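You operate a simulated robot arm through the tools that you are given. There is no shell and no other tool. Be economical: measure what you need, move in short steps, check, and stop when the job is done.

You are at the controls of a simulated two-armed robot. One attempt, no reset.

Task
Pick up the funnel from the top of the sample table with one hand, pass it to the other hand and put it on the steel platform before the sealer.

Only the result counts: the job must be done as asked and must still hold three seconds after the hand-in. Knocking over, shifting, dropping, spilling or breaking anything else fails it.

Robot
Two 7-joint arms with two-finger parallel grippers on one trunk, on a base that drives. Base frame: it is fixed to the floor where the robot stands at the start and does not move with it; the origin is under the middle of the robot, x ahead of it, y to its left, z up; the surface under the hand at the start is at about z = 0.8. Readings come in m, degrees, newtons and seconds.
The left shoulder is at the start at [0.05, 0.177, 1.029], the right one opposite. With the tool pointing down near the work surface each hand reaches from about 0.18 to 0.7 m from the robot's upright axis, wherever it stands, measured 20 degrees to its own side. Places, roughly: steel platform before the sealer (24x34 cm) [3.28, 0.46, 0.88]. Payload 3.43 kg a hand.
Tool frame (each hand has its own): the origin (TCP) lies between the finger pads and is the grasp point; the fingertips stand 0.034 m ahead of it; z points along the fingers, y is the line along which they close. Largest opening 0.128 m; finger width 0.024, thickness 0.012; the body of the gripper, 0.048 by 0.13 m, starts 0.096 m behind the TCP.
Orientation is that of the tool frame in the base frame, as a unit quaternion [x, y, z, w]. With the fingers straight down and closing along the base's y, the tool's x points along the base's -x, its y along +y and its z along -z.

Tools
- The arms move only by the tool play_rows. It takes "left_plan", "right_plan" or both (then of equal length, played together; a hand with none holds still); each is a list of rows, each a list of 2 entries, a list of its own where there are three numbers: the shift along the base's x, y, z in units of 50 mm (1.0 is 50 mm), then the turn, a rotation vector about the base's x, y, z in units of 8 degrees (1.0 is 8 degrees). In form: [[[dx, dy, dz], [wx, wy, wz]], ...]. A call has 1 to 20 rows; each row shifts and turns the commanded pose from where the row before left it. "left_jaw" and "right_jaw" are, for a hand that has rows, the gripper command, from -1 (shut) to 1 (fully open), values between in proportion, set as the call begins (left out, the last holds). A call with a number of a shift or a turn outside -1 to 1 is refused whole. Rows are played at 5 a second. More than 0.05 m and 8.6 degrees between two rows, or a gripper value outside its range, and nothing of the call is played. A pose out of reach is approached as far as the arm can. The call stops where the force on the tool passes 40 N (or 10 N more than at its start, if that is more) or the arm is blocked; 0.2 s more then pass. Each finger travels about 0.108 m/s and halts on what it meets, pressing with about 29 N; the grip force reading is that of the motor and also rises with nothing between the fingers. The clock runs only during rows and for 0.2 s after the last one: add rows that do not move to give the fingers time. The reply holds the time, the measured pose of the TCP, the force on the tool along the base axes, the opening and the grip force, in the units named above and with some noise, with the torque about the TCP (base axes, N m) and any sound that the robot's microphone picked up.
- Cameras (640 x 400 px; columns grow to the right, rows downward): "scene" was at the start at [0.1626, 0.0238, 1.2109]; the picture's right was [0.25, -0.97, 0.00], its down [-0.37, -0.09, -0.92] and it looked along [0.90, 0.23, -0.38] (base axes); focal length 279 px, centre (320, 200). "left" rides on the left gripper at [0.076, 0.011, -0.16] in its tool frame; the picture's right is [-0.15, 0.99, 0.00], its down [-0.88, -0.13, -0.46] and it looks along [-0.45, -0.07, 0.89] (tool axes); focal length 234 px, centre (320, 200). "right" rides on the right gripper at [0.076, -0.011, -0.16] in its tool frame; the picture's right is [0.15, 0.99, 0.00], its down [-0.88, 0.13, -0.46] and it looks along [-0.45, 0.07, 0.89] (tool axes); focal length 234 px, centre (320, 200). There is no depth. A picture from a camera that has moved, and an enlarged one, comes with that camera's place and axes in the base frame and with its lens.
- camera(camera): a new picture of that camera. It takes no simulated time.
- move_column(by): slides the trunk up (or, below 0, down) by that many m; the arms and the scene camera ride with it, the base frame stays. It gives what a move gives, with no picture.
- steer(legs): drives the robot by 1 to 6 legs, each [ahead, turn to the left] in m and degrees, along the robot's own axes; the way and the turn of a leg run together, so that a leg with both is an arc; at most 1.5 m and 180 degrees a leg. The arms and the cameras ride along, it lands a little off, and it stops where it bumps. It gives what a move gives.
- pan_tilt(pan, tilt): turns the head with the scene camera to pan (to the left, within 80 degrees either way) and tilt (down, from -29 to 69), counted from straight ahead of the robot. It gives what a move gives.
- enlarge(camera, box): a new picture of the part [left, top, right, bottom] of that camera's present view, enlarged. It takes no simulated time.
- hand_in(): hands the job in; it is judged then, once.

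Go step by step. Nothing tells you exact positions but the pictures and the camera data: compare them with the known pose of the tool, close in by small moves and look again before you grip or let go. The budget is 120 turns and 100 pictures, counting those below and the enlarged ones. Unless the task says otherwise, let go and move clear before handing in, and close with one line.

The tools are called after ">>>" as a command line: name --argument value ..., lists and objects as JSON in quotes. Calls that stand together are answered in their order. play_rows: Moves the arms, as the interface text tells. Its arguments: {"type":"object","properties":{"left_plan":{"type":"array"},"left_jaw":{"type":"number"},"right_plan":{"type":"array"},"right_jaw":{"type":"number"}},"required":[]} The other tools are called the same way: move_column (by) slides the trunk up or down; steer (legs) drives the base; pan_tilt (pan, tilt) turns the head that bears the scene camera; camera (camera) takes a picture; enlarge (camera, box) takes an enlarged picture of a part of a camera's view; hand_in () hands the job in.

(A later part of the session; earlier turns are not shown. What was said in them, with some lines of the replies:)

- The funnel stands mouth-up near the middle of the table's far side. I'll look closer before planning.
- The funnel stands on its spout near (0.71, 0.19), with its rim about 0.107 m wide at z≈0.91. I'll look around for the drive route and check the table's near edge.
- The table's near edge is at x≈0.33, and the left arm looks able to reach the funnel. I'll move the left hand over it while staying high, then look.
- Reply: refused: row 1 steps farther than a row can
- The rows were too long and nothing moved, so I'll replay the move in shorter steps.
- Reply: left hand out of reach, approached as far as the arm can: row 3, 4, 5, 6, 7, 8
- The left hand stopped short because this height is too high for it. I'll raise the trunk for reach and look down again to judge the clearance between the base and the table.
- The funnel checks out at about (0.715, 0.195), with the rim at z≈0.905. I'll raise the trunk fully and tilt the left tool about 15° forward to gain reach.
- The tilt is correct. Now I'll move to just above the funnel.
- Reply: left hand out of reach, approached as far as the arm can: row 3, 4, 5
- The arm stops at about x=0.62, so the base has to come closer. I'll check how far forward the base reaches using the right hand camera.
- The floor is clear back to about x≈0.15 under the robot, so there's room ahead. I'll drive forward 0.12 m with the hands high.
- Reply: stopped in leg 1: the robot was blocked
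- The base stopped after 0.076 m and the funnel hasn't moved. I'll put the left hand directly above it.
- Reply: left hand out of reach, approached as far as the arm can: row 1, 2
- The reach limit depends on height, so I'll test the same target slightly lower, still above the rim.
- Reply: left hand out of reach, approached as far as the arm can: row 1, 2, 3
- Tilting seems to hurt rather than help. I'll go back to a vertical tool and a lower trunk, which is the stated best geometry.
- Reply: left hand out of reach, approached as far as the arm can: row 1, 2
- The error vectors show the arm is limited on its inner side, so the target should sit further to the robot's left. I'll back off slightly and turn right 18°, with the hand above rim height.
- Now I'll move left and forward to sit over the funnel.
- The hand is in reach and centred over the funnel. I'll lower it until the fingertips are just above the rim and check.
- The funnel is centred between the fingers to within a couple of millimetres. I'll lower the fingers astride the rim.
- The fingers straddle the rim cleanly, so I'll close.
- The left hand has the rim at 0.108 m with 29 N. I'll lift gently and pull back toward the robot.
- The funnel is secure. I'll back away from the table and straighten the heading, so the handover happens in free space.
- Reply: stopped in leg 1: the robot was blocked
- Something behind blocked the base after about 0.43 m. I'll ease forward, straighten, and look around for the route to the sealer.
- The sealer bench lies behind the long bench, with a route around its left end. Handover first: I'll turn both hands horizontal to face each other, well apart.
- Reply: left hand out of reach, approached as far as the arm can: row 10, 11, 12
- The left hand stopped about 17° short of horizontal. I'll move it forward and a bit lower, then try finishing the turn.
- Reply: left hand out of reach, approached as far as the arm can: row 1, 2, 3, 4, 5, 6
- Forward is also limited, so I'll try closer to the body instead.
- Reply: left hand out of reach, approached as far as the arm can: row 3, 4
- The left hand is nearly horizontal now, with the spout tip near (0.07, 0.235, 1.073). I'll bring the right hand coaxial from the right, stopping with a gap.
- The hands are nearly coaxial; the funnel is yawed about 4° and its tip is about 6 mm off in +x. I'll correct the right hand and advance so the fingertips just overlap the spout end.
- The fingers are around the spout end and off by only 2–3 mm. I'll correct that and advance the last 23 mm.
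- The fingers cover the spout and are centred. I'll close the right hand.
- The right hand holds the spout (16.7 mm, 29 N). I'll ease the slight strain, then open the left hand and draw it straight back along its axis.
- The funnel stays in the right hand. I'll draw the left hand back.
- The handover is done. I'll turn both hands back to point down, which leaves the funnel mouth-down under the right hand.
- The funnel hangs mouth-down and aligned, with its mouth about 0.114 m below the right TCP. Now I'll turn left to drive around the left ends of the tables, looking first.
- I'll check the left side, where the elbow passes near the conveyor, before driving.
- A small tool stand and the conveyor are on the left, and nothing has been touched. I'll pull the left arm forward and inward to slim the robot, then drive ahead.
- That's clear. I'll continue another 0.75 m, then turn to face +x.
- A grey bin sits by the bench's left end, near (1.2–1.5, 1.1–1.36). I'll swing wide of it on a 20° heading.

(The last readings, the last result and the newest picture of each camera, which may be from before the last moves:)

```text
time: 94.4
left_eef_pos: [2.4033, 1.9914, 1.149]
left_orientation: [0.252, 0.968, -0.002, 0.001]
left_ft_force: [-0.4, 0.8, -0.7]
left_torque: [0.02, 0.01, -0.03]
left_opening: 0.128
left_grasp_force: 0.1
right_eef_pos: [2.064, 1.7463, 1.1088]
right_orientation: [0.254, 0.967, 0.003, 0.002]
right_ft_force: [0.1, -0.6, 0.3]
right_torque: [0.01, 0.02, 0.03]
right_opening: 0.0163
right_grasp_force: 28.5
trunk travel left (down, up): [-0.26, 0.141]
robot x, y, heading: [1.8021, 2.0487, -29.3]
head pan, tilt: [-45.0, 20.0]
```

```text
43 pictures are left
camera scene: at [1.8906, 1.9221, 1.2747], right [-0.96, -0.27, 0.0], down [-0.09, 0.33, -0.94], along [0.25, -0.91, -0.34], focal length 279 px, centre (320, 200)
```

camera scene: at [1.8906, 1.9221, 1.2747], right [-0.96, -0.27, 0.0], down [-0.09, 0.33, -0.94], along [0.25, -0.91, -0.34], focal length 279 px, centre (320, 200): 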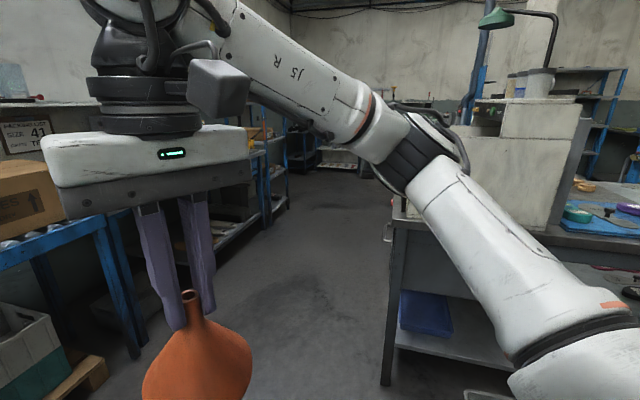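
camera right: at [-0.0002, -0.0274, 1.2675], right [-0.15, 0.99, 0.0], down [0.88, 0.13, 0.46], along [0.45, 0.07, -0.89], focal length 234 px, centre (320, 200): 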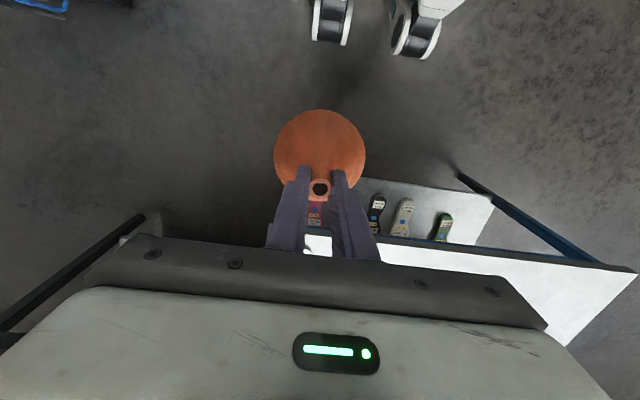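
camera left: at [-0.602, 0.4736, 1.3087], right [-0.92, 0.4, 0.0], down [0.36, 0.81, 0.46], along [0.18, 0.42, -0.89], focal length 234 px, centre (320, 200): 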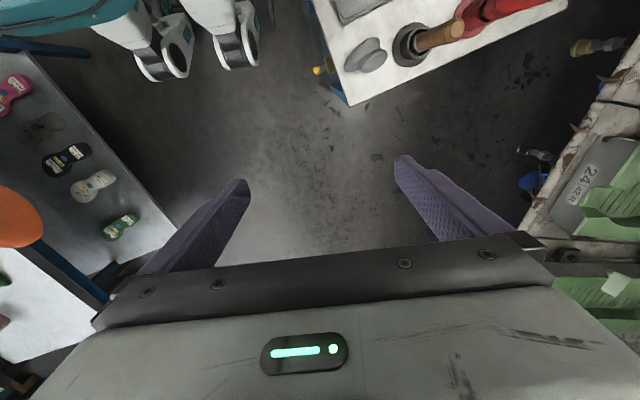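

The aisle between the bench's back edge (x≈1.87) and the counter fronts (x≈3.1) is about 1.2 m wide. I'll go in diagonally and look for the sealer.

>>> steer --legs '[[0, -15.5], [0.8, 0]]'

>>> pan_tilt --pan 5 --tilt 20

>>> camera --camera "scene"

>>> pan_tilt --pan -45 --tilt 20

>>> camera --camera "scene"

```text
time: 99.6
left_eef_pos: [2.9408, 1.2834, 1.1496]
left_orientation: [0.371, 0.929, -0.002, 0.001]
left_ft_force: [-0.4, -0.1, 0.5]
left_torque: [-0.02, 0.0, -0.04]
left_opening: 0.1281
left_grasp_force: 0.1
right_eef_pos: [2.5526, 1.1291, 1.1078]
right_orientation: [0.372, 0.928, 0.002, 0.0]
right_ft_force: [0.6, 0.2, -0.1]
right_torque: [0.02, 0.0, -0.02]
right_opening: 0.0166
right_grasp_force: 29.3
trunk travel left (down, up): [-0.26, 0.141]
robot x, y, heading: [2.3757, 1.4841, -43.7]
head pan, tilt: [-45.0, 20.0]
```

```text
time: 100.8
left_eef_pos: [2.9415, 1.2821, 1.1485]
left_orientation: [0.371, 0.929, -0.001, 0.002]
left_ft_force: [0.5, -0.3, -0.8]
left_torque: [0.01, -0.01, 0.0]
left_opening: 0.1279
left_grasp_force: 0.1
right_eef_pos: [2.5524, 1.1295, 1.1087]
right_orientation: [0.372, 0.928, 0.002, 0.001]
right_ft_force: [-0.4, -0.9, 0.5]
right_torque: [0.01, 0.0, 0.01]
right_opening: 0.0165
right_grasp_force: 28.7
trunk travel left (down, up): [-0.26, 0.141]
robot x, y, heading: [2.369, 1.4822, -43.9]
head pan, tilt: [5.0, 20.0]
```

```text
42 pictures are left
camera scene: at [2.498, 1.3775, 1.2747], right [-0.63, -0.78, 0.0], down [-0.27, 0.22, -0.94], along [0.73, -0.59, -0.34], focal length 279 px, centre (320, 200)
```

scene: 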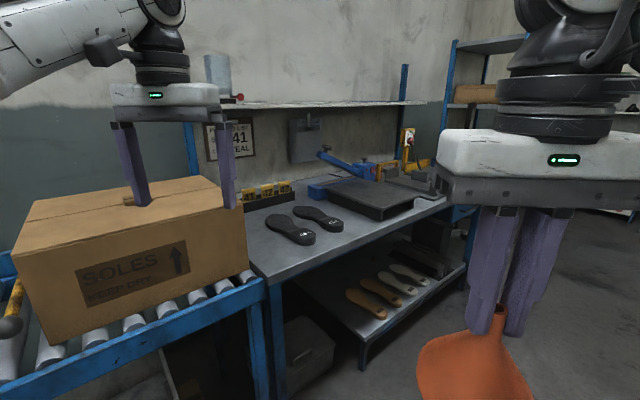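

```text
time: 101.9
left_eef_pos: [2.9405, 1.2825, 1.1503]
left_orientation: [0.371, 0.928, -0.002, 0.001]
left_ft_force: [-0.3, 1.0, -0.3]
left_torque: [-0.03, -0.03, 0.0]
left_opening: 0.1277
left_grasp_force: 0.1
right_eef_pos: [2.5526, 1.1291, 1.1079]
right_orientation: [0.373, 0.928, 0.003, 0.001]
right_ft_force: [0.7, -0.2, 0.1]
right_torque: [-0.01, 0.0, 0.03]
right_opening: 0.0168
right_grasp_force: 28.9
trunk travel left (down, up): [-0.26, 0.141]
robot x, y, heading: [2.3725, 1.4842, -44.0]
head pan, tilt: [-45.0, 20.0]
```

```text
41 pictures are left
camera scene: at [2.4274, 1.343, 1.2747], right [-1.0, -0.02, 0.0], down [-0.01, 0.34, -0.94], along [0.02, -0.94, -0.34], focal length 279 px, centre (320, 200)
```

scene: 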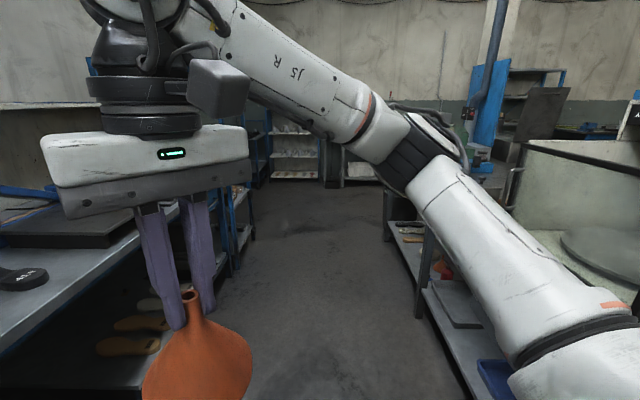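

The sealer's dark plate matches (3.28, 0.46, 0.88) on the far counter. I'll tuck the left hand up and back, then shift along the aisle clear of the box and the bench.

>>> play_rows --left_plan '[[[-0.43, 0.42, 0.4], [0, 0, 0]], [[-0.43, 0.42, 0.4], [0, 0, 0]], [[-0.43, 0.42, 0.4], [0, 0, 0]], [[-0.43, 0.42, 0.4], [0, 0, 0]], [[-0.43, 0.42, 0.4], [0, 0, 0]], [[0, 0, 0], [0, 0, 0]]]'

>>> steer --legs '[[0, -21], [0.33, 0], [0, -24]]'

>>> pan_tilt --pan -60 --tilt 20

>>> camera --camera "scene"

```text
time: 103.3
left_eef_pos: [2.8333, 1.3886, 1.2492]
left_orientation: [0.371, 0.929, -0.001, 0.001]
left_ft_force: [0.2, 0.8, 0.8]
left_torque: [0.02, -0.02, -0.01]
left_opening: 0.1279
left_grasp_force: 0.0
right_eef_pos: [2.5514, 1.1294, 1.109]
right_orientation: [0.372, 0.928, 0.002, 0.002]
right_ft_force: [0.0, -0.3, -0.7]
right_torque: [0.01, 0.0, 0.03]
right_opening: 0.0165
right_grasp_force: 29.0
trunk travel left (down, up): [-0.26, 0.141]
robot x, y, heading: [2.3746, 1.4802, -43.8]
head pan, tilt: [-45.0, 20.0]
```

```text
time: 107.9
left_eef_pos: [2.7829, 0.7924, 1.2496]
left_orientation: [0.693, 0.721, -0.001, 0.002]
left_ft_force: [-0.3, -0.6, -0.5]
left_torque: [-0.02, 0.0, 0.0]
left_opening: 0.128
left_grasp_force: 0.1
right_eef_pos: [2.4007, 0.8024, 1.1082]
right_orientation: [0.694, 0.72, 0.002, 0.002]
right_ft_force: [-1.1, -0.5, 0.1]
right_torque: [0.04, 0.01, -0.01]
right_opening: 0.0165
right_grasp_force: 29.2
trunk travel left (down, up): [-0.26, 0.141]
robot x, y, heading: [2.5179, 1.1833, -88.1]
head pan, tilt: [-45.0, 20.0]
```

```text
time: 108.7
left_eef_pos: [2.7821, 0.7916, 1.2501]
left_orientation: [0.693, 0.721, -0.002, 0.001]
left_ft_force: [-0.7, 0.1, -0.4]
left_torque: [0.03, -0.01, 0.04]
left_opening: 0.128
left_grasp_force: 0.1
right_eef_pos: [2.3997, 0.8022, 1.1091]
right_orientation: [0.693, 0.721, 0.001, 0.001]
right_ft_force: [-0.1, -0.9, 0.5]
right_torque: [0.0, 0.0, 0.02]
right_opening: 0.0165
right_grasp_force: 29.0
trunk travel left (down, up): [-0.26, 0.141]
robot x, y, heading: [2.5168, 1.1786, -88.1]
head pan, tilt: [-60.0, 20.0]
```

```text
40 pictures are left
camera scene: at [2.4442, 1.0634, 1.2747], right [-0.53, 0.85, 0.0], down [0.29, 0.18, -0.94], along [-0.8, -0.5, -0.34], focal length 279 px, centre (320, 200)
```

scene: 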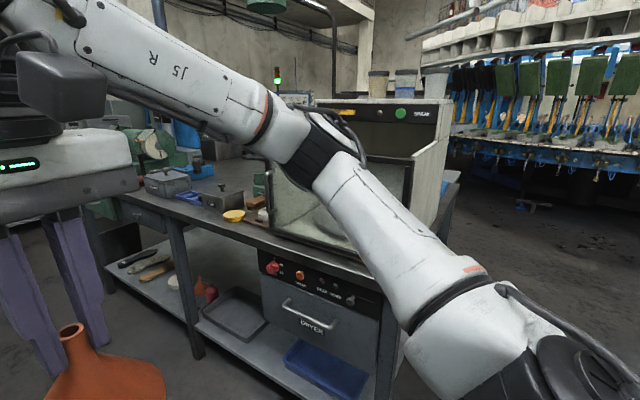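

There's margin between the right elbow and the dryer cabinet. I'll drive along the aisle, then turn to face the counter.

>>> steer --legs '[[0.52, 0]]'

>>> steer --legs '[[0, 88]]'

>>> pan_tilt --pan -15 --tilt 30

>>> camera --camera "scene"

```text
time: 111.7
left_eef_pos: [2.8095, 0.2752, 1.2486]
left_orientation: [0.688, 0.726, -0.001, 0.0]
left_ft_force: [0.8, 0.3, 0.3]
left_torque: [-0.01, 0.0, 0.01]
left_opening: 0.1282
left_grasp_force: 0.0
right_eef_pos: [2.4266, 0.2799, 1.1079]
right_orientation: [0.688, 0.725, 0.001, 0.002]
right_ft_force: [-1.0, 0.4, -0.4]
right_torque: [0.01, 0.01, -0.03]
right_opening: 0.0165
right_grasp_force: 29.2
trunk travel left (down, up): [-0.26, 0.141]
robot x, y, heading: [2.5397, 0.6611, -87.4]
head pan, tilt: [-60.0, 20.0]
```

```text
time: 115.8
left_eef_pos: [2.9387, 0.9098, 1.2502]
left_orientation: [0.0, 1.0, -0.001, 0.002]
left_ft_force: [-0.2, 0.7, 0.2]
left_torque: [0.0, 0.0, 0.0]
left_opening: 0.1281
left_grasp_force: 0.0
right_eef_pos: [2.9142, 0.5285, 1.1095]
right_orientation: [0.001, 1.0, 0.001, 0.0]
right_ft_force: [-0.2, 1.4, -0.4]
right_torque: [0.02, 0.02, 0.0]
right_opening: 0.0165
right_grasp_force: 28.9
trunk travel left (down, up): [-0.26, 0.141]
robot x, y, heading: [2.5401, 0.6563, -0.5]
head pan, tilt: [-60.0, 20.0]
```

```text
time: 116.9
left_eef_pos: [2.9387, 0.9111, 1.25]
left_orientation: [-0.001, 1.0, -0.001, 0.002]
left_ft_force: [-0.1, -0.8, -0.1]
left_torque: [-0.03, -0.02, -0.01]
left_opening: 0.1282
left_grasp_force: 0.0
right_eef_pos: [2.9142, 0.5289, 1.1088]
right_orientation: [0.002, 1.0, 0.003, 0.0]
right_ft_force: [0.3, 0.1, -0.3]
right_torque: [-0.01, 0.0, 0.0]
right_opening: 0.0164
right_grasp_force: 28.7
trunk travel left (down, up): [-0.26, 0.141]
robot x, y, heading: [2.5379, 0.6602, -0.2]
head pan, tilt: [-15.0, 30.0]
```

```text
39 pictures are left
camera scene: at [2.6991, 0.6376, 1.2586], right [-0.26, -0.96, 0.0], down [-0.48, 0.13, -0.87], along [0.84, -0.23, -0.5], focal length 279 px, centre (320, 200)
```

scene: 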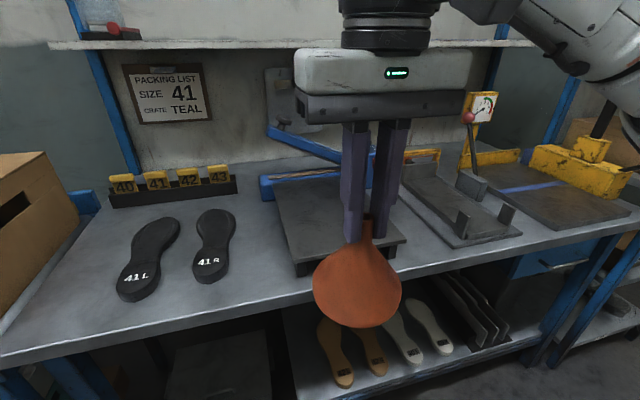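

The platform spans x≈3.12–3.46, y≈0.33–0.57, and is empty. I'll drive in 0.15 m and turn left 10° so the target sits well on the right hand's side.

>>> steer --legs '[[0.15, 0], [0, 10]]'

>>> pan_tilt --pan -30 --tilt 35

>>> camera --camera "scene"

>>> camera --camera "right"

```text
time: 119.0
left_eef_pos: [3.0385, 0.9762, 1.2496]
left_orientation: [-0.088, 0.996, -0.001, 0.002]
left_ft_force: [0.5, 0.4, 0.2]
left_torque: [-0.03, -0.02, -0.04]
left_opening: 0.1279
left_grasp_force: 0.1
right_eef_pos: [3.0804, 0.5948, 1.1084]
right_orientation: [-0.086, 0.996, 0.001, 0.0]
right_ft_force: [0.3, 0.8, 0.8]
right_torque: [0.01, 0.03, 0.01]
right_opening: 0.0165
right_grasp_force: 28.4
trunk travel left (down, up): [-0.26, 0.141]
robot x, y, heading: [2.6899, 0.6594, 9.7]
head pan, tilt: [-15.0, 30.0]
```

```text
time: 119.8
left_eef_pos: [3.038, 0.9748, 1.2502]
left_orientation: [-0.088, 0.996, -0.001, 0.002]
left_ft_force: [0.3, -0.6, 0.6]
left_torque: [-0.01, 0.0, -0.02]
left_opening: 0.1278
left_grasp_force: 0.0
right_eef_pos: [3.0814, 0.5948, 1.1082]
right_orientation: [-0.086, 0.996, 0.002, 0.0]
right_ft_force: [0.2, 0.3, 0.7]
right_torque: [0.04, -0.01, -0.01]
right_opening: 0.0165
right_grasp_force: 28.9
trunk travel left (down, up): [-0.26, 0.141]
robot x, y, heading: [2.6895, 0.6585, 9.7]
head pan, tilt: [-30.0, 35.0]
```

```text
38 pictures are left
camera scene: at [2.8437, 0.6423, 1.2508], right [-0.35, -0.94, 0.0], down [-0.54, 0.2, -0.82], along [0.77, -0.28, -0.57], focal length 279 px, centre (320, 200)
```

scene: 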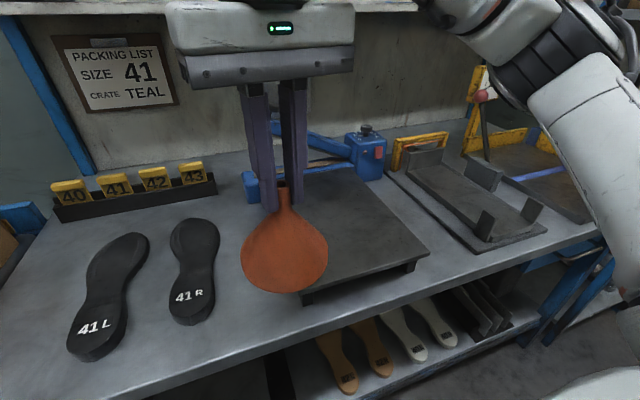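

```text
37 pictures are left
camera right: at [3.0089, 0.5703, 1.2675], right [-0.31, 0.95, 0.0], down [0.85, 0.28, 0.46], along [0.43, 0.15, -0.89], focal length 234 px, centre (320, 200)
```

right: 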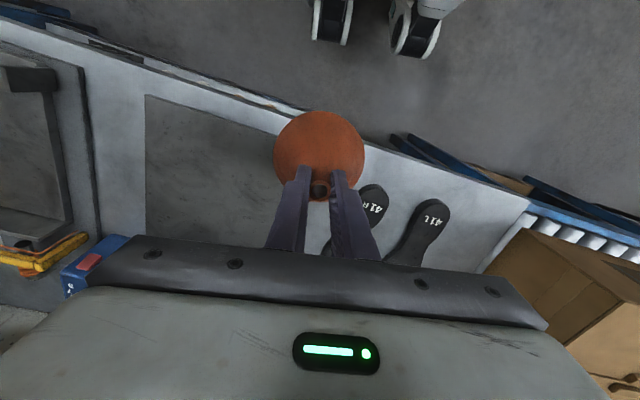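

Position confirmed. I'll move the funnel over the platform at the present height.

>>> play_rows --right_plan '[[[0.676, -0.56, 0], [0, 0, 0]], [[0.676, -0.56, 0], [0, 0, 0]], [[0.676, -0.56, 0], [0, 0, 0]], [[0.676, -0.56, 0], [0, 0, 0]], [[0.676, -0.56, 0], [0, 0, 0]], [[0, 0, 0], [0, 0, 0]]]'

>>> camera --camera "scene"

>>> camera --camera "right"

```text
time: 121.2
left_eef_pos: [3.0386, 0.9752, 1.25]
left_orientation: [-0.089, 0.996, -0.001, 0.002]
left_ft_force: [0.8, -0.1, -0.6]
left_torque: [0.01, -0.02, -0.01]
left_opening: 0.128
left_grasp_force: 0.1
right_eef_pos: [3.252, 0.4524, 1.1111]
right_orientation: [-0.086, 0.996, 0.002, -0.001]
right_ft_force: [-0.9, 0.4, 0.6]
right_torque: [-0.02, 0.01, 0.02]
right_opening: 0.0163
right_grasp_force: 29.0
trunk travel left (down, up): [-0.26, 0.141]
robot x, y, heading: [2.6921, 0.6605, 9.8]
head pan, tilt: [-30.0, 35.0]
```

```text
36 pictures are left
camera scene: at [2.8435, 0.6423, 1.2508], right [-0.35, -0.94, 0.0], down [-0.54, 0.2, -0.82], along [0.77, -0.28, -0.57], focal length 279 px, centre (320, 200)
```

scene: 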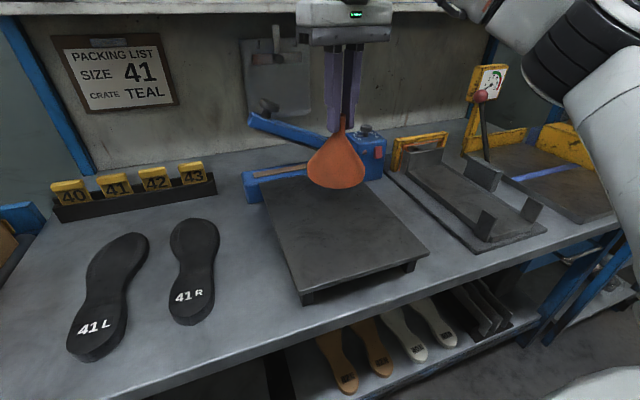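

```text
35 pictures are left
camera right: at [3.1808, 0.4283, 1.2701], right [-0.31, 0.95, 0.0], down [0.84, 0.28, 0.46], along [0.43, 0.15, -0.89], focal length 234 px, centre (320, 200)
```

right: 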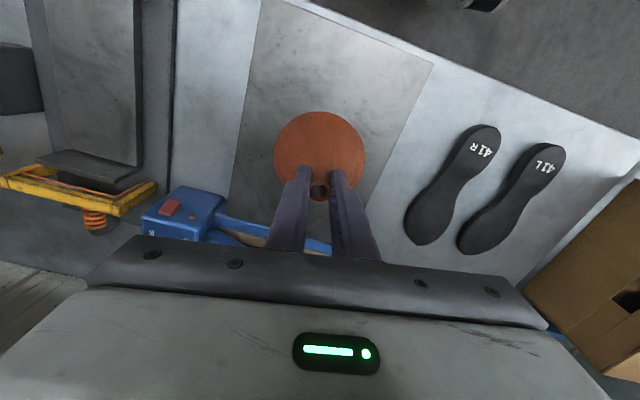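

The funnel is centred over the plate. I'll descend most of the way and look.

>>> play_rows --right_plan '[[[0, 0, -0.6], [0, 0, 0]], [[0, 0, -0.6], [0, 0, 0]], [[0, 0, -0.5], [0, 0, 0]], [[0, 0, 0], [0, 0, 0]]]'

>>> enlarge --camera "scene" --box '[220, 80, 460, 310]'

>>> camera --camera "right"

```text
time: 122.2
left_eef_pos: [3.04, 0.9748, 1.2498]
left_orientation: [-0.088, 0.996, -0.001, 0.002]
left_ft_force: [-0.2, 0.6, 0.4]
left_torque: [-0.02, -0.02, -0.01]
left_opening: 0.1282
left_grasp_force: 0.2
right_eef_pos: [3.2517, 0.4531, 1.0243]
right_orientation: [-0.086, 0.996, 0.001, 0.0]
right_ft_force: [-0.3, 1.5, -0.4]
right_torque: [-0.01, -0.01, -0.01]
right_opening: 0.0165
right_grasp_force: 29.3
trunk travel left (down, up): [-0.26, 0.141]
robot x, y, heading: [2.6892, 0.6601, 9.5]
head pan, tilt: [-30.0, 35.0]
```

```text
1.74 times, centred on (340, 195) of scene
camera zoom: at [2.8436, 0.6423, 1.2508], right [-0.35, -0.94, 0.0], down [-0.54, 0.2, -0.82], along [0.77, -0.28, -0.57], focal length 486 px, centre (285, 209)
```

zoom: 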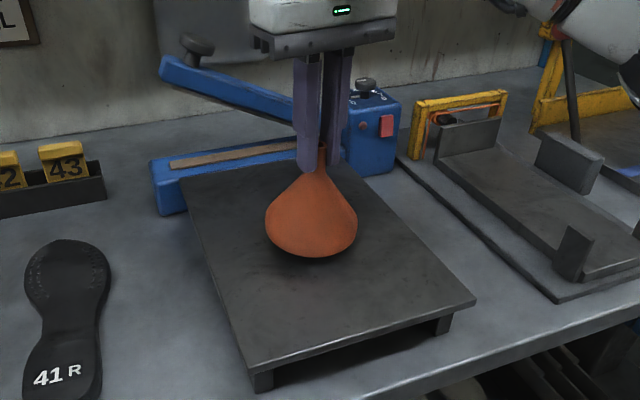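

```text
33 pictures are left
camera right: at [3.1787, 0.4281, 1.1831], right [-0.31, 0.95, 0.0], down [0.84, 0.28, 0.46], along [0.43, 0.15, -0.89], focal length 234 px, centre (320, 200)
```

right: 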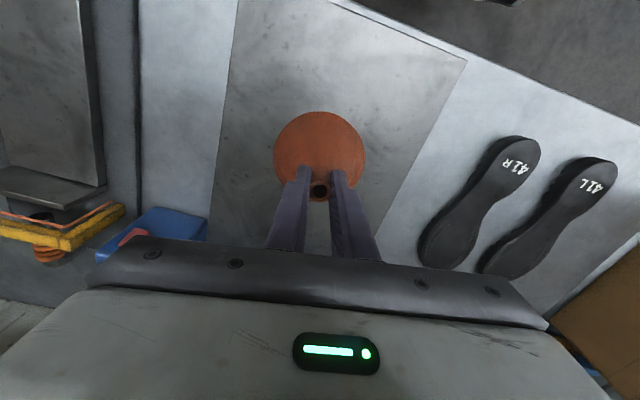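

There are about 3 cm to go. I'll descend in fine steps and watch the force.

>>> play_rows --right_plan '[[[0, 0, -0.15], [0, 0, 0]], [[0, 0, -0.15], [0, 0, 0]], [[0, 0, -0.1], [0, 0, 0]], [[0, 0, 0], [0, 0, 0]]]'

>>> play_rows --right_plan '[[[0, 0, -0.06], [0, 0, 0]], [[0, 0, 0], [0, 0, 0]]]'

>>> play_rows --right_plan '[[[0, 0, -0.06], [0, 0, 0]], [[0, 0, 0], [0, 0, 0]]]'

>>> enlarge --camera "scene" --box '[280, 120, 400, 240]'

```text
time: 123.2
left_eef_pos: [3.0377, 0.9751, 1.2505]
left_orientation: [-0.087, 0.996, -0.001, 0.002]
left_ft_force: [-0.2, -0.8, -0.7]
left_torque: [-0.02, 0.01, 0.03]
left_opening: 0.128
left_grasp_force: 0.1
right_eef_pos: [3.2501, 0.455, 1.0064]
right_orientation: [-0.085, 0.996, 0.004, 0.003]
right_ft_force: [4.4, -1.3, 20.1]
right_torque: [-0.19, 0.4, 0.02]
right_opening: 0.0169
right_grasp_force: 29.1
trunk travel left (down, up): [-0.26, 0.141]
robot x, y, heading: [2.6915, 0.659, 9.8]
head pan, tilt: [-30.0, 35.0]
```

```text
time: 123.8
left_eef_pos: [3.0377, 0.9748, 1.2497]
left_orientation: [-0.088, 0.996, -0.001, 0.002]
left_ft_force: [0.3, -0.1, -0.6]
left_torque: [0.01, -0.01, 0.01]
left_opening: 0.1278
left_grasp_force: 0.1
right_eef_pos: [3.2501, 0.4555, 1.0045]
right_orientation: [-0.088, 0.996, 0.003, 0.002]
right_ft_force: [7.0, 3.0, 24.2]
right_torque: [0.01, 0.02, 0.02]
right_opening: 0.0164
right_grasp_force: 29.2
trunk travel left (down, up): [-0.26, 0.141]
robot x, y, heading: [2.6907, 0.6616, 9.8]
head pan, tilt: [-30.0, 35.0]
```

```text
time: 124.3
left_eef_pos: [3.0374, 0.976, 1.2512]
left_orientation: [-0.087, 0.996, -0.001, 0.002]
left_ft_force: [0.7, 1.0, 0.6]
left_torque: [0.02, 0.0, -0.01]
left_opening: 0.1282
left_grasp_force: 0.0
right_eef_pos: [3.2494, 0.4557, 1.0022]
right_orientation: [-0.086, 0.996, 0.002, 0.003]
right_ft_force: [6.7, 1.8, 25.9]
right_torque: [-0.08, -0.2, 0.01]
right_opening: 0.0163
right_grasp_force: 29.0
trunk travel left (down, up): [-0.26, 0.141]
robot x, y, heading: [2.6909, 0.659, 9.9]
head pan, tilt: [-30.0, 35.0]
```

```text
3.33 times, centred on (340, 180) of scene
camera zoom: at [2.8421, 0.6432, 1.2512], right [-0.35, -0.94, 0.0], down [-0.54, 0.2, -0.82], along [0.77, -0.28, -0.57], focal length 931 px, centre (253, 267)
```

zoom: 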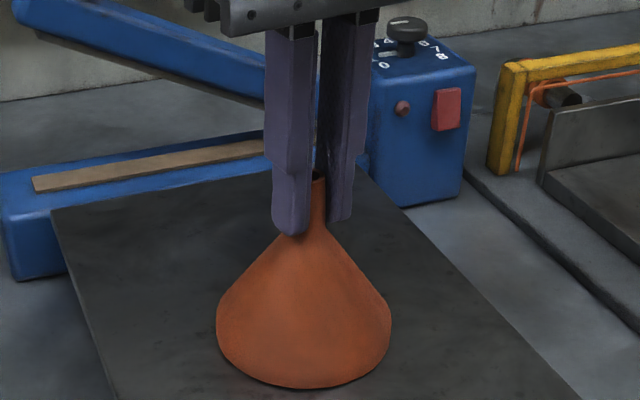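

The mouth is on the plate with 26 N of load. I'll unload slightly before letting go.

>>> play_rows --right_plan '[[[0, 0, 0.04], [0, 0, 0]], [[0, 0, 0], [0, 0, 0]]]'

```text
time: 125.0
left_eef_pos: [3.0374, 0.9765, 1.2488]
left_orientation: [-0.088, 0.996, -0.001, 0.001]
left_ft_force: [-0.5, 1.0, -0.3]
left_torque: [0.0, 0.02, 0.0]
left_opening: 0.1279
left_grasp_force: 0.0
right_eef_pos: [3.2496, 0.4551, 1.0006]
right_orientation: [-0.087, 0.996, 0.001, 0.001]
right_ft_force: [4.5, 4.2, 16.2]
right_torque: [0.11, -0.73, 0.04]
right_opening: 0.0162
right_grasp_force: 28.8
trunk travel left (down, up): [-0.26, 0.141]
robot x, y, heading: [2.6902, 0.6606, 9.6]
head pan, tilt: [-30.0, 35.0]
```

>>> play_rows --right_plan '[[[0, 0, 0.05], [0, 0, 0]], [[0, 0, 0], [0, 0, 0]]]'

>>> enlarge --camera "scene" --box '[280, 120, 400, 240]'

```text
time: 125.5
left_eef_pos: [3.0383, 0.9755, 1.2507]
left_orientation: [-0.088, 0.996, -0.001, 0.002]
left_ft_force: [0.2, 0.4, -0.1]
left_torque: [0.02, -0.01, -0.01]
left_opening: 0.1279
left_grasp_force: 0.1
right_eef_pos: [3.2497, 0.4545, 1.0021]
right_orientation: [-0.086, 0.996, 0.0, -0.003]
right_ft_force: [-0.2, 2.0, 6.8]
right_torque: [0.09, -0.2, 0.04]
right_opening: 0.0166
right_grasp_force: 28.9
trunk travel left (down, up): [-0.26, 0.141]
robot x, y, heading: [2.6942, 0.6645, 9.5]
head pan, tilt: [-30.0, 35.0]
```

```text
3.33 times, centred on (340, 180) of scene
camera zoom: at [2.8429, 0.6427, 1.2508], right [-0.35, -0.94, 0.0], down [-0.54, 0.2, -0.82], along [0.77, -0.28, -0.57], focal length 931 px, centre (253, 267)
```

zoom: 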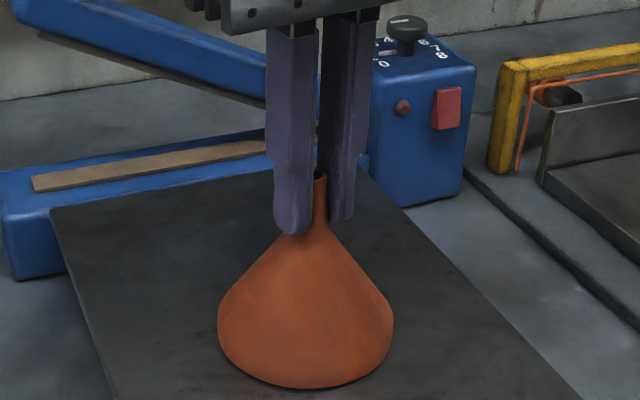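

The funnel stands flat on the plate with only about 7 N of load left, so I'll release it by opening part way.

>>> play_rows --right_plan '[[[0, 0, 0], [0, 0, 0]], [[0, 0, 0], [0, 0, 0]], [[0, 0, 0], [0, 0, 0]]]' --right_jaw -0.2

>>> camera --camera "right"

>>> enlarge --camera "scene" --box '[280, 120, 400, 240]'

```text
time: 126.3
left_eef_pos: [3.0385, 0.9753, 1.2492]
left_orientation: [-0.089, 0.996, 0.0, 0.002]
left_ft_force: [0.3, -0.5, -1.4]
left_torque: [0.03, -0.02, 0.03]
left_opening: 0.1283
left_grasp_force: 0.0
right_eef_pos: [3.2494, 0.4533, 1.0022]
right_orientation: [-0.087, 0.996, 0.002, 0.0]
right_ft_force: [0.4, -0.1, 0.4]
right_torque: [-0.01, 0.01, 0.01]
right_opening: 0.0514
right_grasp_force: 0.1
trunk travel left (down, up): [-0.26, 0.141]
robot x, y, heading: [2.6889, 0.6625, 9.6]
head pan, tilt: [-30.0, 35.0]
```

```text
30 pictures are left
camera right: at [3.1777, 0.43, 1.1612], right [-0.31, 0.95, 0.0], down [0.85, 0.28, 0.46], along [0.43, 0.15, -0.89], focal length 234 px, centre (320, 200)
```

right: 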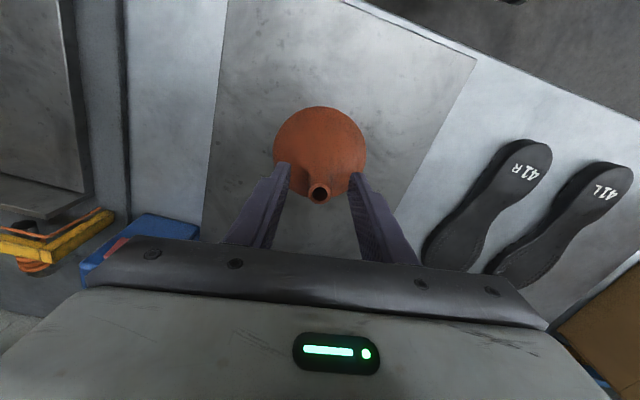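

```text
3.33 times, centred on (340, 180) of scene
camera zoom: at [2.8436, 0.6423, 1.2508], right [-0.35, -0.94, 0.0], down [-0.54, 0.2, -0.82], along [0.77, -0.28, -0.57], focal length 931 px, centre (253, 267)
```

zoom: 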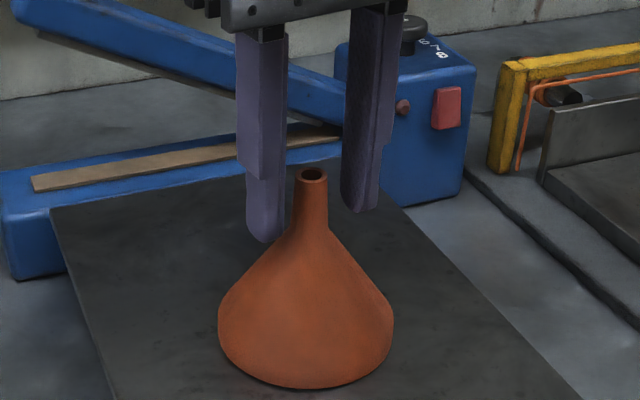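

The funnel stands free, mouth-down on the platform. I'll raise the right hand straight up and clear.

>>> play_rows --right_plan '[[[0, 0, 0.5], [0, 0, 0]], [[0, 0, 0.8], [0, 0, 0]], [[0, 0, 0.8], [0, 0, 0]], [[-0.6, 0, 0.4], [0, 0, 0]], [[-0.8, 0, 0], [0, 0, 0]], [[-0.8, 0, 0], [0, 0, 0]], [[0, 0, 0], [0, 0, 0]]]'

>>> camera --camera "scene"

```text
time: 128.0
left_eef_pos: [3.0392, 0.9754, 1.2496]
left_orientation: [-0.088, 0.996, 0.0, 0.002]
left_ft_force: [0.9, -0.2, -0.9]
left_torque: [-0.01, 0.03, 0.0]
left_opening: 0.1282
left_grasp_force: 0.1
right_eef_pos: [3.1385, 0.4526, 1.127]
right_orientation: [-0.086, 0.996, 0.002, -0.001]
right_ft_force: [-0.6, 1.2, -0.3]
right_torque: [-0.02, 0.02, 0.0]
right_opening: 0.051
right_grasp_force: 0.0
trunk travel left (down, up): [-0.26, 0.141]
robot x, y, heading: [2.6896, 0.6592, 9.6]
head pan, tilt: [-30.0, 35.0]
```

```text
28 pictures are left
camera scene: at [2.8438, 0.6423, 1.2508], right [-0.35, -0.94, 0.0], down [-0.54, 0.2, -0.82], along [0.77, -0.28, -0.57], focal length 279 px, centre (320, 200)
```

scene: 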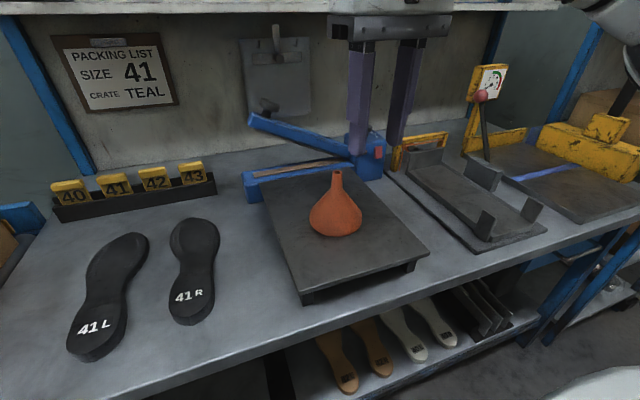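

The funnel stands stably on the steel platform, both hands are clear and nothing nearby has moved. I'm handing in.

>>> hand_in

```text
The job is handed in.
```

The funnel was picked up with the left hand, passed to the right, and now stands mouth-down on the steel platform before the sealer, with both hands clear.
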